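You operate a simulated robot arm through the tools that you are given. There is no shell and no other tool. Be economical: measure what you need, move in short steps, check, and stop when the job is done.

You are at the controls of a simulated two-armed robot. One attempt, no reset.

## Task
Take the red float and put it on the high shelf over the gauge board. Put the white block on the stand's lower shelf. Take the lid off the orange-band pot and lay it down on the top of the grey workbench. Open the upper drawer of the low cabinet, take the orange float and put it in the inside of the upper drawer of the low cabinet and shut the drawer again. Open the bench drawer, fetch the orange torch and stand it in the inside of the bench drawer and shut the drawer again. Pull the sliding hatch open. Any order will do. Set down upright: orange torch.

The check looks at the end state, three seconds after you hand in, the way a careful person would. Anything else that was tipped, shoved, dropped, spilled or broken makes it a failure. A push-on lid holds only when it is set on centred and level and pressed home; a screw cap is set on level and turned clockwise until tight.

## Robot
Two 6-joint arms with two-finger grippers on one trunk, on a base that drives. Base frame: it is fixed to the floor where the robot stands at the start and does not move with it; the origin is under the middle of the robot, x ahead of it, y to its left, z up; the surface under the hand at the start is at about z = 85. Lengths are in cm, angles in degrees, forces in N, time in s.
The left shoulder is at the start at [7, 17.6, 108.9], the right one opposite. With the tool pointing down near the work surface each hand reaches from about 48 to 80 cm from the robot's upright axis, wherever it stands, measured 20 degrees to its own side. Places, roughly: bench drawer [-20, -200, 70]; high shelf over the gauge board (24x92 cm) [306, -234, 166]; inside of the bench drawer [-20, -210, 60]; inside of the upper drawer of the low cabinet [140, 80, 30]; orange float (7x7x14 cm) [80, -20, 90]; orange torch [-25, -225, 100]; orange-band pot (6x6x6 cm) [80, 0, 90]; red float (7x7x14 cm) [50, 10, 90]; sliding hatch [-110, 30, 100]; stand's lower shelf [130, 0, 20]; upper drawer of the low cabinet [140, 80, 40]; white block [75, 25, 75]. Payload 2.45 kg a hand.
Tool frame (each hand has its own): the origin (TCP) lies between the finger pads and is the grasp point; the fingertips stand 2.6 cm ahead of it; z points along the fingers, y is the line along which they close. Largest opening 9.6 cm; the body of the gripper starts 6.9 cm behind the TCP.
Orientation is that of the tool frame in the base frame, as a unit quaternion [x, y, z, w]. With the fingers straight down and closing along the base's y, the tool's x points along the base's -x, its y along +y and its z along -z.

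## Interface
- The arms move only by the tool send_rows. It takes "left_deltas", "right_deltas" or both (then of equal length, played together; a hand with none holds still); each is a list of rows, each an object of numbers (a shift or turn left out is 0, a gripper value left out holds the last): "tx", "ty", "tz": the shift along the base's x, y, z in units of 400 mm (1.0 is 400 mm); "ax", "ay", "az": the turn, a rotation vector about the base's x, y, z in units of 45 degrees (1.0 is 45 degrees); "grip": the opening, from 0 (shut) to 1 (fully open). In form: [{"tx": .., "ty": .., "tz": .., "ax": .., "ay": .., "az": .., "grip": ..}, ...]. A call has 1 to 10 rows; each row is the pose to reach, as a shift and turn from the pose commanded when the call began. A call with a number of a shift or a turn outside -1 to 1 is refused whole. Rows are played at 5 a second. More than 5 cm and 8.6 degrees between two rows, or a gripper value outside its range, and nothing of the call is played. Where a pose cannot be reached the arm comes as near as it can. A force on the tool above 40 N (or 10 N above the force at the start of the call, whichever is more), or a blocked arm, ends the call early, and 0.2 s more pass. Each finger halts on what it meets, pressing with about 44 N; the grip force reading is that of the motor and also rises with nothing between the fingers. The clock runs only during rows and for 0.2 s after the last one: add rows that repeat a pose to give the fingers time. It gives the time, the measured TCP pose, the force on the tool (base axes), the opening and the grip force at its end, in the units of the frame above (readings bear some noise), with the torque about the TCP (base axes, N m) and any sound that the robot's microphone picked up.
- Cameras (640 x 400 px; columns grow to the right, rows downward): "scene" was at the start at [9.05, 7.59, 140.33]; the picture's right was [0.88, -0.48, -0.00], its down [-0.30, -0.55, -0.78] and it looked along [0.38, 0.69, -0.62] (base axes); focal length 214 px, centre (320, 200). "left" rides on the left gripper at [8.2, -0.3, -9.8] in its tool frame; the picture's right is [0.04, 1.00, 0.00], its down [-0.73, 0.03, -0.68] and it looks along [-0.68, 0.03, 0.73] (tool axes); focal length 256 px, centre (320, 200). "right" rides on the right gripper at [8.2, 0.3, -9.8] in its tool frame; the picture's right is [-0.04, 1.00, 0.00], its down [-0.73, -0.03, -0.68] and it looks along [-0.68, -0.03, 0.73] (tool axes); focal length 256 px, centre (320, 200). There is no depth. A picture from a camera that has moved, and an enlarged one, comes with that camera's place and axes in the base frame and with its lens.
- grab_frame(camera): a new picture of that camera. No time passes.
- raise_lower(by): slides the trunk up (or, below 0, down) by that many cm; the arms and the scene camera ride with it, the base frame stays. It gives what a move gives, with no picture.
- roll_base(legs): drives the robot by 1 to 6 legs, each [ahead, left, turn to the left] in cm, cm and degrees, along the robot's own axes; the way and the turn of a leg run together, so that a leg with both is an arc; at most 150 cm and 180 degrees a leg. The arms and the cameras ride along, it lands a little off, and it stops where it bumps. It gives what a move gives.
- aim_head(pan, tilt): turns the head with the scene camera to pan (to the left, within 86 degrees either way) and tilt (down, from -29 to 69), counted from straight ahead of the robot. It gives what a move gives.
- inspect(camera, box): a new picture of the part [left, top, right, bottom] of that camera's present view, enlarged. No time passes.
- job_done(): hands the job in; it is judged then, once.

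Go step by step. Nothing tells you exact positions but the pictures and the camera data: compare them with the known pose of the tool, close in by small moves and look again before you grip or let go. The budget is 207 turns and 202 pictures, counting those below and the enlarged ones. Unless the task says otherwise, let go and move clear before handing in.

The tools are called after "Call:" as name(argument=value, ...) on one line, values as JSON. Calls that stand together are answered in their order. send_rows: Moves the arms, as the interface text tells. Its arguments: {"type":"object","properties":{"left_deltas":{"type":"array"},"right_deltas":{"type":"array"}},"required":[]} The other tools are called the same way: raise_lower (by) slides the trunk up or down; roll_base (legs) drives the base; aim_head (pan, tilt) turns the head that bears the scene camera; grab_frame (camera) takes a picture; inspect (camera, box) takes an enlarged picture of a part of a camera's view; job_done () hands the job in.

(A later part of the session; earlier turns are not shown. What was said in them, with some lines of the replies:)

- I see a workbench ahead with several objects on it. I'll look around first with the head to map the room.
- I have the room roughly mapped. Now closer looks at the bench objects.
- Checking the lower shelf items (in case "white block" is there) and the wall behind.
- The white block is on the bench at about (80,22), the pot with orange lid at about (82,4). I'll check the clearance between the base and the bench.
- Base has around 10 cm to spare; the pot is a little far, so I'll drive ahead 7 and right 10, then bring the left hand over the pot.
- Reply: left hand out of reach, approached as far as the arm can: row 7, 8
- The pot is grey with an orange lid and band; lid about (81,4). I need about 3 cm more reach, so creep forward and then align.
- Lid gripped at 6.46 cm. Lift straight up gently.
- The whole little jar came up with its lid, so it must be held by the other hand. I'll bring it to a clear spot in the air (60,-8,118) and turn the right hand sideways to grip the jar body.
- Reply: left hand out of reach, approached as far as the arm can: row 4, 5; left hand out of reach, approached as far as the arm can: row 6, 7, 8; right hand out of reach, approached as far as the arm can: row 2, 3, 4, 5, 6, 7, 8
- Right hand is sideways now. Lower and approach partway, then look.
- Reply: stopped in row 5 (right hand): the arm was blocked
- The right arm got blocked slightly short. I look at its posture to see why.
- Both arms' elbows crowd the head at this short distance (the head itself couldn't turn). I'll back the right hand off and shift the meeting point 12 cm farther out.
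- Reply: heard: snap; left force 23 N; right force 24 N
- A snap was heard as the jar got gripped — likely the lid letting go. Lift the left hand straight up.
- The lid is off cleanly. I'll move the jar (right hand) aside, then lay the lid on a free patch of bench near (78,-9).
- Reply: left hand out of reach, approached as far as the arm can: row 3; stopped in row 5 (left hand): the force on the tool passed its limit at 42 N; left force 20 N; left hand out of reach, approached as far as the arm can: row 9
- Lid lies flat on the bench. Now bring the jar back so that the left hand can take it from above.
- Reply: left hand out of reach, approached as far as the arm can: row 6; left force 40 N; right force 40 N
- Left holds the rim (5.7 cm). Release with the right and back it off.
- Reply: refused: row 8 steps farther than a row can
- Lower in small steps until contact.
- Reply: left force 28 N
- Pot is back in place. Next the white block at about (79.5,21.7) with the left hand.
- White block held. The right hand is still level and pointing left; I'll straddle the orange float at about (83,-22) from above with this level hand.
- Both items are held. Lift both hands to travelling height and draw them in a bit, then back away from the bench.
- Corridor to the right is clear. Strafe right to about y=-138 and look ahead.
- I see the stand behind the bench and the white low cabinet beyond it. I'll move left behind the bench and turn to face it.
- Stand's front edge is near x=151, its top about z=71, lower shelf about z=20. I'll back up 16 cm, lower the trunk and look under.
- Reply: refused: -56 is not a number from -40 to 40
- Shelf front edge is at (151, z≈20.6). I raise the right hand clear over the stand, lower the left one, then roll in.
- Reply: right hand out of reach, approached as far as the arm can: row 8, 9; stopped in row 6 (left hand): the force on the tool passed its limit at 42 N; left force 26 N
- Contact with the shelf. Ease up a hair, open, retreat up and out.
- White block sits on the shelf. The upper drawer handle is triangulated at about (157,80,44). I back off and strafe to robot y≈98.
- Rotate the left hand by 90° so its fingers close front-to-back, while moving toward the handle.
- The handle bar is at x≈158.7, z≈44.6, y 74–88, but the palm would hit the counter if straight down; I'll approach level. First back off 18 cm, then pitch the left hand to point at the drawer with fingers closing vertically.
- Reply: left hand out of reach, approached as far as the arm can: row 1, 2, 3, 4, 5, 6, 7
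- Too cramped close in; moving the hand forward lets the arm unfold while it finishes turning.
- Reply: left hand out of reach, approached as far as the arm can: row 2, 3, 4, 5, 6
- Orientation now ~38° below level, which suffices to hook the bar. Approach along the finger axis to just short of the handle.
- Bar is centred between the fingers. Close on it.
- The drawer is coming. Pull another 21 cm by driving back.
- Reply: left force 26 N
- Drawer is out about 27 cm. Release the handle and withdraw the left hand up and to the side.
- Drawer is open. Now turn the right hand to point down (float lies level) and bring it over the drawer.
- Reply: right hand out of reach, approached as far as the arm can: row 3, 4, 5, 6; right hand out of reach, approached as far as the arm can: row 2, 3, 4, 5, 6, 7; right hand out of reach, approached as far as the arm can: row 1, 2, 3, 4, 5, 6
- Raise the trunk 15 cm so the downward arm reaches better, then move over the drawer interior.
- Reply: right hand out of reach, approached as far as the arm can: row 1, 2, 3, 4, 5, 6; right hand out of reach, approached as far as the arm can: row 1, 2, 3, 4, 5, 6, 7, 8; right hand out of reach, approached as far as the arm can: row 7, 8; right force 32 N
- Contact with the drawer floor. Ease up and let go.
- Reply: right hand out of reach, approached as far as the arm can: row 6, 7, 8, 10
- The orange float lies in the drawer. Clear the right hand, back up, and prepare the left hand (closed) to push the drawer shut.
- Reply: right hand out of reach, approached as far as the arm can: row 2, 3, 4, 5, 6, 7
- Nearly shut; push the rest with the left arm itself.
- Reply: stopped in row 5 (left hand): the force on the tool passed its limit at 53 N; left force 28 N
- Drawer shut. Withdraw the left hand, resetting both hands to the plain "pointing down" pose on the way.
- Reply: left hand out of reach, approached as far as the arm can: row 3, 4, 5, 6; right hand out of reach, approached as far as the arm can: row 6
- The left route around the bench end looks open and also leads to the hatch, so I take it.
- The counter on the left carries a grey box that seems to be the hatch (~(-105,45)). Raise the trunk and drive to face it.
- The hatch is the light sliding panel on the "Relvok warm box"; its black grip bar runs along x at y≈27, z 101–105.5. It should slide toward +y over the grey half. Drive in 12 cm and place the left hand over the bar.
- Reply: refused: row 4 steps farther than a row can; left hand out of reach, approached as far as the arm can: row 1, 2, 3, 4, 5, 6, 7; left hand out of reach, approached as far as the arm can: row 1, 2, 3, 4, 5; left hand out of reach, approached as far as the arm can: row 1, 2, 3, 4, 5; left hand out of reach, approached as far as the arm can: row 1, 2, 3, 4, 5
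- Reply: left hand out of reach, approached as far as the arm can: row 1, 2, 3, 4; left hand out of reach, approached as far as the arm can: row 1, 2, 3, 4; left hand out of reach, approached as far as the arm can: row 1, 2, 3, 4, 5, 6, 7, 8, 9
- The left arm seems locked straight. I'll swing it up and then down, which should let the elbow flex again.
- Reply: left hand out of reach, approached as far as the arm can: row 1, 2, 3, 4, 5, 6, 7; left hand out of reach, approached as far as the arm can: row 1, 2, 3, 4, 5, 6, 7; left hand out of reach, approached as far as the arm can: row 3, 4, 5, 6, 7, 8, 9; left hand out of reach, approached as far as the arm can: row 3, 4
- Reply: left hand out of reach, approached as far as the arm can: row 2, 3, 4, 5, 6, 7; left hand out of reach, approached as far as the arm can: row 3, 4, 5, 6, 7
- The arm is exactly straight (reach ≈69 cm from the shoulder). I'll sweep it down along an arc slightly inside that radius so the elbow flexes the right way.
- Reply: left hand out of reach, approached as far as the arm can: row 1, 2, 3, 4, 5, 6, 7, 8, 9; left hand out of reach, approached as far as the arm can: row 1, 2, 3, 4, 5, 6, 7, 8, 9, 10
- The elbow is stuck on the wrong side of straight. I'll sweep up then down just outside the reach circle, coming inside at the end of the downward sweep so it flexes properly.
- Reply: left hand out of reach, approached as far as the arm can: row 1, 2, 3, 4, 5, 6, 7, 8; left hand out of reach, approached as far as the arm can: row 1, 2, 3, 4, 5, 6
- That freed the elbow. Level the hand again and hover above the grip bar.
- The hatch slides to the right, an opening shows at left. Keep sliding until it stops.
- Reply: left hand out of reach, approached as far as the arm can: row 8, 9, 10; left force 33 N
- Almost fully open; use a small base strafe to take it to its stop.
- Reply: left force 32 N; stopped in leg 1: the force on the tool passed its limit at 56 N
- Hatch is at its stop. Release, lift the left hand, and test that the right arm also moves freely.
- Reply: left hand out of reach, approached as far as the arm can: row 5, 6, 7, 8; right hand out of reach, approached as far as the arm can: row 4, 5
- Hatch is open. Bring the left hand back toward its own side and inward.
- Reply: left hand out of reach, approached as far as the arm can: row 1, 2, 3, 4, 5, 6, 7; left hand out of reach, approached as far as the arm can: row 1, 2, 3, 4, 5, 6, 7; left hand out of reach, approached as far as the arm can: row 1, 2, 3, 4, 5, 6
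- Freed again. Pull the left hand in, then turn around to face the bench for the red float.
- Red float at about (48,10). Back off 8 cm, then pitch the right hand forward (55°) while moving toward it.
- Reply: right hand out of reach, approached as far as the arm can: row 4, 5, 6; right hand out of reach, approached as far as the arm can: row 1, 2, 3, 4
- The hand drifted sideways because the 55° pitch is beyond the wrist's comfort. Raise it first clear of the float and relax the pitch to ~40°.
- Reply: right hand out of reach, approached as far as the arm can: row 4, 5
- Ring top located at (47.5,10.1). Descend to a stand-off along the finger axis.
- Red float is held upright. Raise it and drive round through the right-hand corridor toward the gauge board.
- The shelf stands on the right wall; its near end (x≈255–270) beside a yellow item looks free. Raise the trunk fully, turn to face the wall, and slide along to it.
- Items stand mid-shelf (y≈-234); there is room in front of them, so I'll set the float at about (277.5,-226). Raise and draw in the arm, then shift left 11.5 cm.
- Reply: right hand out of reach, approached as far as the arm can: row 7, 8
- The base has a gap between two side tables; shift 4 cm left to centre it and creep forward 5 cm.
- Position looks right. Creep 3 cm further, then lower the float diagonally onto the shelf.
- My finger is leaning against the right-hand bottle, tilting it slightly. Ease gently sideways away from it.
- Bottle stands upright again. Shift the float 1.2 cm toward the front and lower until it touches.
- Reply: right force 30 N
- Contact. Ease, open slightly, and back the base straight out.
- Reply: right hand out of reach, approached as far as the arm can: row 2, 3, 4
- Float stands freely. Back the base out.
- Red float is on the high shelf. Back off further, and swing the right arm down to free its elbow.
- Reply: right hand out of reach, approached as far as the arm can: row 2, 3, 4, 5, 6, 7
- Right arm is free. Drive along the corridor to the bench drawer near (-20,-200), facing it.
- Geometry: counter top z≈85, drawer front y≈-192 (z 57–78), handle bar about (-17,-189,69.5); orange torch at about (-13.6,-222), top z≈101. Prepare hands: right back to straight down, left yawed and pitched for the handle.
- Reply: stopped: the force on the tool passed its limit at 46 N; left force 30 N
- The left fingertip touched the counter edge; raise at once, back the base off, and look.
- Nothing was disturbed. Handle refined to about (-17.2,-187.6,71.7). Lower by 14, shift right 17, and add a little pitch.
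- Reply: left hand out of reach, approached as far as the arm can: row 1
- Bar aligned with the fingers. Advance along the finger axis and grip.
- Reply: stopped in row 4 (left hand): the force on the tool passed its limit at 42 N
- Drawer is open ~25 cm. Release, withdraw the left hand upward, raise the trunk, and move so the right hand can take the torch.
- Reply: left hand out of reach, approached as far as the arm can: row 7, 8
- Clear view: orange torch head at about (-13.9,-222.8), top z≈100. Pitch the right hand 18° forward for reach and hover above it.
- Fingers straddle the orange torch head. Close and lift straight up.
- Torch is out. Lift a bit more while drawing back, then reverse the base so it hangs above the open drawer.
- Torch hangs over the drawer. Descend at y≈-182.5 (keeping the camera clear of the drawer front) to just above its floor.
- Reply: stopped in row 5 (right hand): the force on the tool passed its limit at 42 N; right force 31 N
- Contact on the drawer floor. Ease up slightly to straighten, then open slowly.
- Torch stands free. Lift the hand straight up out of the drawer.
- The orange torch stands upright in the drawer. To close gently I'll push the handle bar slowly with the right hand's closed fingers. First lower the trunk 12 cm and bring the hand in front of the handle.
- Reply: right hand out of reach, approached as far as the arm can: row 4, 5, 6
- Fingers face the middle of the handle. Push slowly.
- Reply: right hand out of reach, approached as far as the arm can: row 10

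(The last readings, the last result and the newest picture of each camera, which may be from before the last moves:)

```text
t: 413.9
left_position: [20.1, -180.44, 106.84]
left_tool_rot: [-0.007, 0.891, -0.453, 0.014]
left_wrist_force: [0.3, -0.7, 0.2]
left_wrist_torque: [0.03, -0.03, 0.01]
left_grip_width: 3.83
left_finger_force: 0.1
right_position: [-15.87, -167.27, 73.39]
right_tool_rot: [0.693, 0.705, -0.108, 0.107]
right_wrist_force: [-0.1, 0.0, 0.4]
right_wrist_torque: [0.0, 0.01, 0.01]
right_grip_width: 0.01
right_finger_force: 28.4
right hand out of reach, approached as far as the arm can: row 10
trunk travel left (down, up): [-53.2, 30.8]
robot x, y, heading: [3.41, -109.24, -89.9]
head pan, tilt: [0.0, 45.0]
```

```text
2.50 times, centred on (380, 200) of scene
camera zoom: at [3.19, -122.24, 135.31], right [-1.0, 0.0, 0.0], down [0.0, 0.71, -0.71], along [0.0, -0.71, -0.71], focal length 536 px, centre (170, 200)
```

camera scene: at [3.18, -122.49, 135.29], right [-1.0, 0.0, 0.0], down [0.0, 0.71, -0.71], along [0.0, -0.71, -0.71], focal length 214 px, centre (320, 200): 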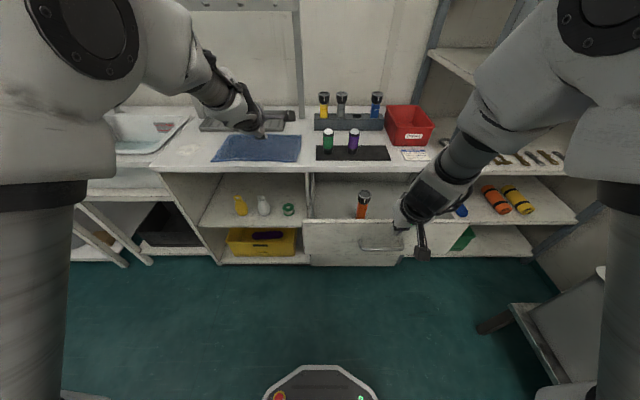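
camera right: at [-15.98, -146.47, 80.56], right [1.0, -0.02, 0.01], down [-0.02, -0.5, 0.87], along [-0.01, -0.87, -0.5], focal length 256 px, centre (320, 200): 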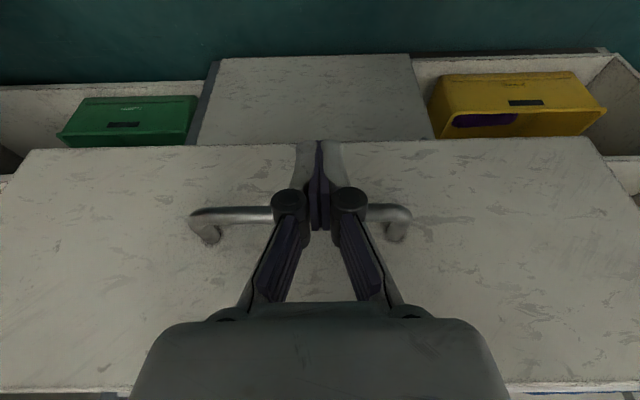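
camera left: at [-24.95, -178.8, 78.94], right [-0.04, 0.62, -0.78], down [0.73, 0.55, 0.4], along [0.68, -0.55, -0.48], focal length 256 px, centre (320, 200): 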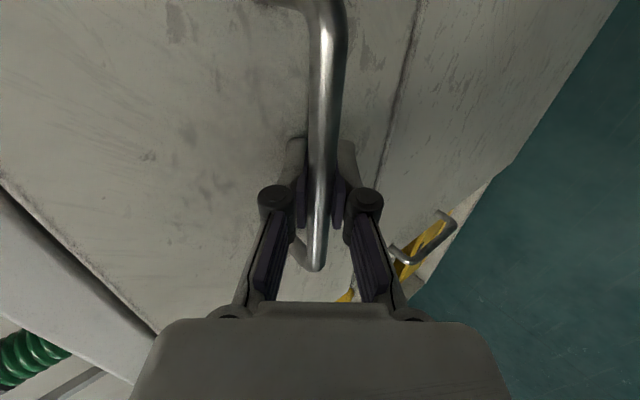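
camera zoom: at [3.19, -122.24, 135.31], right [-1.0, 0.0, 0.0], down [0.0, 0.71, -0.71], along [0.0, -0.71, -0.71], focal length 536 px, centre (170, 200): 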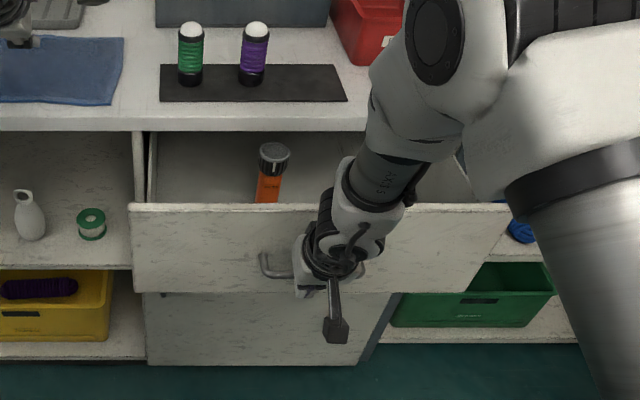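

Call:
send_rows(right_deltas=[{"ty": -0.025}, {"ty": -0.05}, {"ty": -0.075}, {"ty": -0.1}, {"ty": -0.125}, {"ty": -0.15}, {"ty": -0.175}, {"ty": -0.2}, {"ty": -0.22}, {"ty": -0.24}])

Call:
inspect(camera="scene", box=[280, 120, 480, 280])

```text
t: 416.1
left_position: [20.15, -180.45, 106.83]
left_tool_rot: [-0.007, 0.892, -0.452, 0.014]
left_wrist_force: [0.6, -0.3, 0.4]
left_wrist_torque: [0.02, -0.03, 0.05]
left_grip_width: 3.83
left_finger_force: 0.0
right_position: [-15.91, -176.9, 73.27]
right_tool_rot: [0.693, 0.705, -0.108, 0.107]
right_wrist_force: [-0.2, -0.1, -0.2]
right_wrist_torque: [0.03, 0.01, 0.02]
right_grip_width: 0.0
right_finger_force: 28.2
right hand out of reach, approached as far as the arm can: row 1, 2, 3
trunk travel left (down, up): [-53.2, 30.8]
robot x, y, heading: [3.38, -109.06, -89.8]
head pan, tilt: [0.0, 45.0]
```

```text
2.50 times, centred on (380, 200) of scene
camera zoom: at [3.19, -122.28, 135.31], right [-1.0, 0.0, 0.0], down [0.0, 0.71, -0.71], along [0.0, -0.71, -0.71], focal length 536 px, centre (170, 200)
```

zoom: 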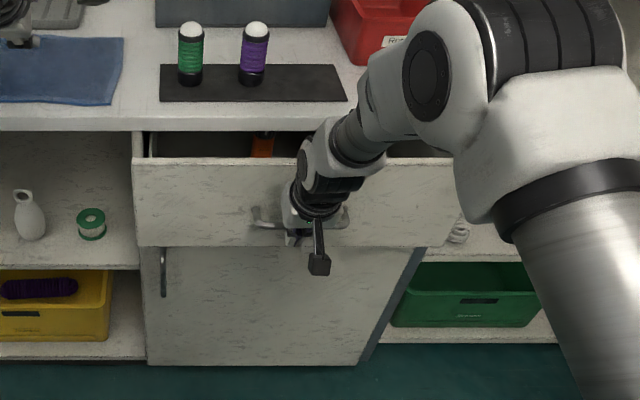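

Call:
send_rows(right_deltas=[{"ty": -0.025}, {"ty": -0.05}, {"ty": -0.075}, {"ty": -0.1}, {"ty": -0.12}, {"ty": -0.14}, {"ty": -0.16}, {"ty": -0.175}, {"ty": -0.19}, {"ty": -0.205}])

Call:
inspect(camera="scene", box=[280, 120, 480, 280])

```text
t: 418.1
left_position: [20.12, -180.39, 106.74]
left_tool_rot: [-0.007, 0.892, -0.452, 0.014]
left_wrist_force: [0.1, -1.0, -0.5]
left_wrist_torque: [0.04, 0.02, -0.03]
left_grip_width: 3.83
left_finger_force: 0.0
right_position: [-16.07, -183.73, 72.75]
right_tool_rot: [0.695, 0.705, -0.101, 0.099]
right_wrist_force: [1.4, 16.1, 2.9]
right_wrist_torque: [0.12, 0.05, -0.03]
right_grip_width: 0.02
right_finger_force: 27.9
trunk travel left (down, up): [-53.2, 30.8]
robot x, y, heading: [3.16, -109.17, -89.3]
head pan, tilt: [0.0, 45.0]
stopped in row 10 (right hand): the force on the tool passed its limit at 47 N (the readings are from after the stop); the commanded pose is now the measured one
```

```text
2.50 times, centred on (380, 200) of scene
camera zoom: at [3.18, -122.24, 135.3], right [-1.0, 0.0, 0.0], down [0.0, 0.71, -0.71], along [0.0, -0.71, -0.71], focal length 536 px, centre (170, 200)
```

zoom: 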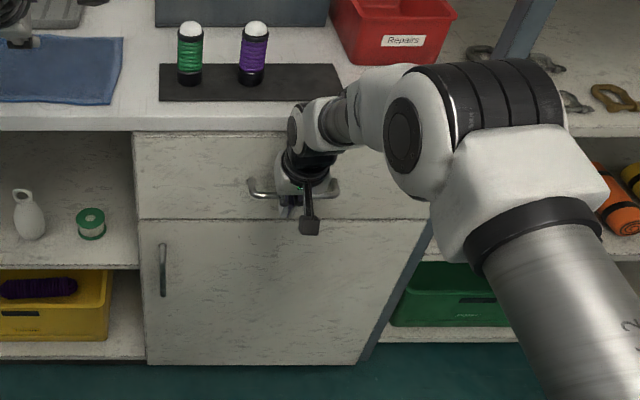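

Force rose at the end — drawer seems home. Back the hand off and check the front is flush.

Call:
send_rows(right_deltas=[{"ty": 0.06}, {"ty": 0.14}, {"ty": 0.22}, {"ty": 0.28, "tz": 0.08}, {"ty": 0.3, "tz": 0.2}, {"ty": 0.3, "tz": 0.32}, {"ty": 0.3, "tz": 0.44}])

Call:
roll_base(legs=[[-15, 0, 0]])

Call:
aim_head(pan=0, tilt=30)

Call:
inspect(camera="scene", box=[270, 150, 430, 270])

```text
t: 419.7
left_position: [20.07, -180.24, 106.92]
left_tool_rot: [-0.009, 0.891, -0.453, 0.013]
left_wrist_force: [-0.6, 0.1, -0.2]
left_wrist_torque: [-0.01, 0.05, -0.01]
left_grip_width: 3.85
left_finger_force: 0.0
right_position: [-15.78, -171.71, 90.52]
right_tool_rot: [0.694, 0.705, -0.103, 0.101]
right_wrist_force: [-0.2, 0.3, 0.3]
right_wrist_torque: [-0.03, 0.01, -0.01]
right_grip_width: 0.0
right_finger_force: 28.4
trunk travel left (down, up): [-53.2, 30.8]
robot x, y, heading: [3.23, -108.92, -90.0]
head pan, tilt: [0.0, 45.0]
```

```text
t: 421.1
left_position: [19.98, -165.39, 106.88]
left_tool_rot: [-0.007, 0.891, -0.453, 0.013]
left_wrist_force: [-0.6, -0.1, -0.4]
left_wrist_torque: [-0.01, 0.02, -0.01]
left_grip_width: 3.87
left_finger_force: 0.0
right_position: [-15.87, -156.76, 90.44]
right_tool_rot: [0.695, 0.704, -0.103, 0.101]
right_wrist_force: [0.4, 0.2, 0.0]
right_wrist_torque: [-0.02, 0.0, 0.03]
right_grip_width: 0.0
right_finger_force: 28.5
trunk travel left (down, up): [-53.2, 30.8]
robot x, y, heading: [3.45, -94.17, -89.9]
head pan, tilt: [0.0, 45.0]
```

```text
t: 421.9
left_position: [19.94, -165.34, 106.89]
left_tool_rot: [-0.007, 0.892, -0.452, 0.013]
left_wrist_force: [-0.2, 0.9, -0.8]
left_wrist_torque: [0.05, -0.01, -0.03]
left_grip_width: 3.82
left_finger_force: 0.1
right_position: [-15.92, -156.8, 90.47]
right_tool_rot: [0.694, 0.705, -0.103, 0.101]
right_wrist_force: [0.5, -0.6, 0.3]
right_wrist_torque: [0.0, 0.01, -0.03]
right_grip_width: 0.0
right_finger_force: 28.4
trunk travel left (down, up): [-53.2, 30.8]
robot x, y, heading: [3.36, -94.2, -89.9]
head pan, tilt: [0.0, 30.0]
```

```text
3.33 times, centred on (350, 210) of scene
camera zoom: at [3.16, -108.06, 137.56], right [-1.0, 0.0, 0.0], down [0.0, 0.5, -0.87], along [0.0, -0.87, -0.5], focal length 715 px, centre (220, 167)
```

zoom: 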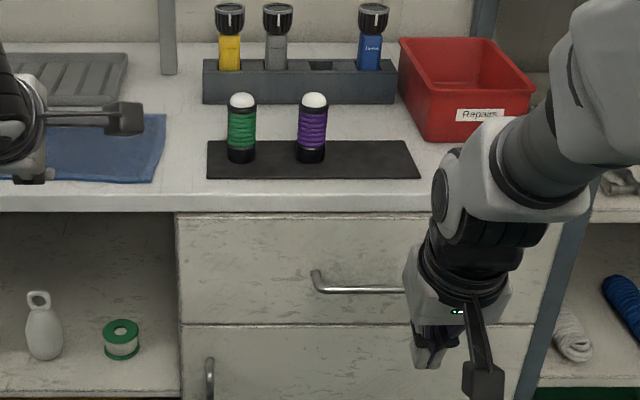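

Checking the last state: the bench drawer front is flush (bar back at y≈-187.7), the torch was upright as it went in, and both hands are clear and empty. Everything has been done, so I hand in.

Call:
job_done()

```text
The job is handed in.
```

I did all six jobs and handed the job in. I could not see into either drawer once it was shut, so the torch standing and the float lying inside are not confirmed after closing.

- **Red float:** it stands on the high shelf over the gauge board. While placing it I tilted one of the bottles on that shelf. It went back upright before I let the float go.
- **White block:** it lies on the stand's lower shelf.
- **Pot lid:** it came off with a snap and lies flat on the workbench. The open pot is back where it stood.
- **Orange float:** it lies on its side in the low cabinet's upper drawer, and the drawer is shut.
- **Orange torch:** I stood it upright in the bench drawer and pushed the drawer shut slowly. The front looks flush. The left fingertip touched the counter edge while I was lowering the arms, but nothing on the counter moved.
- **Sliding hatch:** it is pulled open to its stop.
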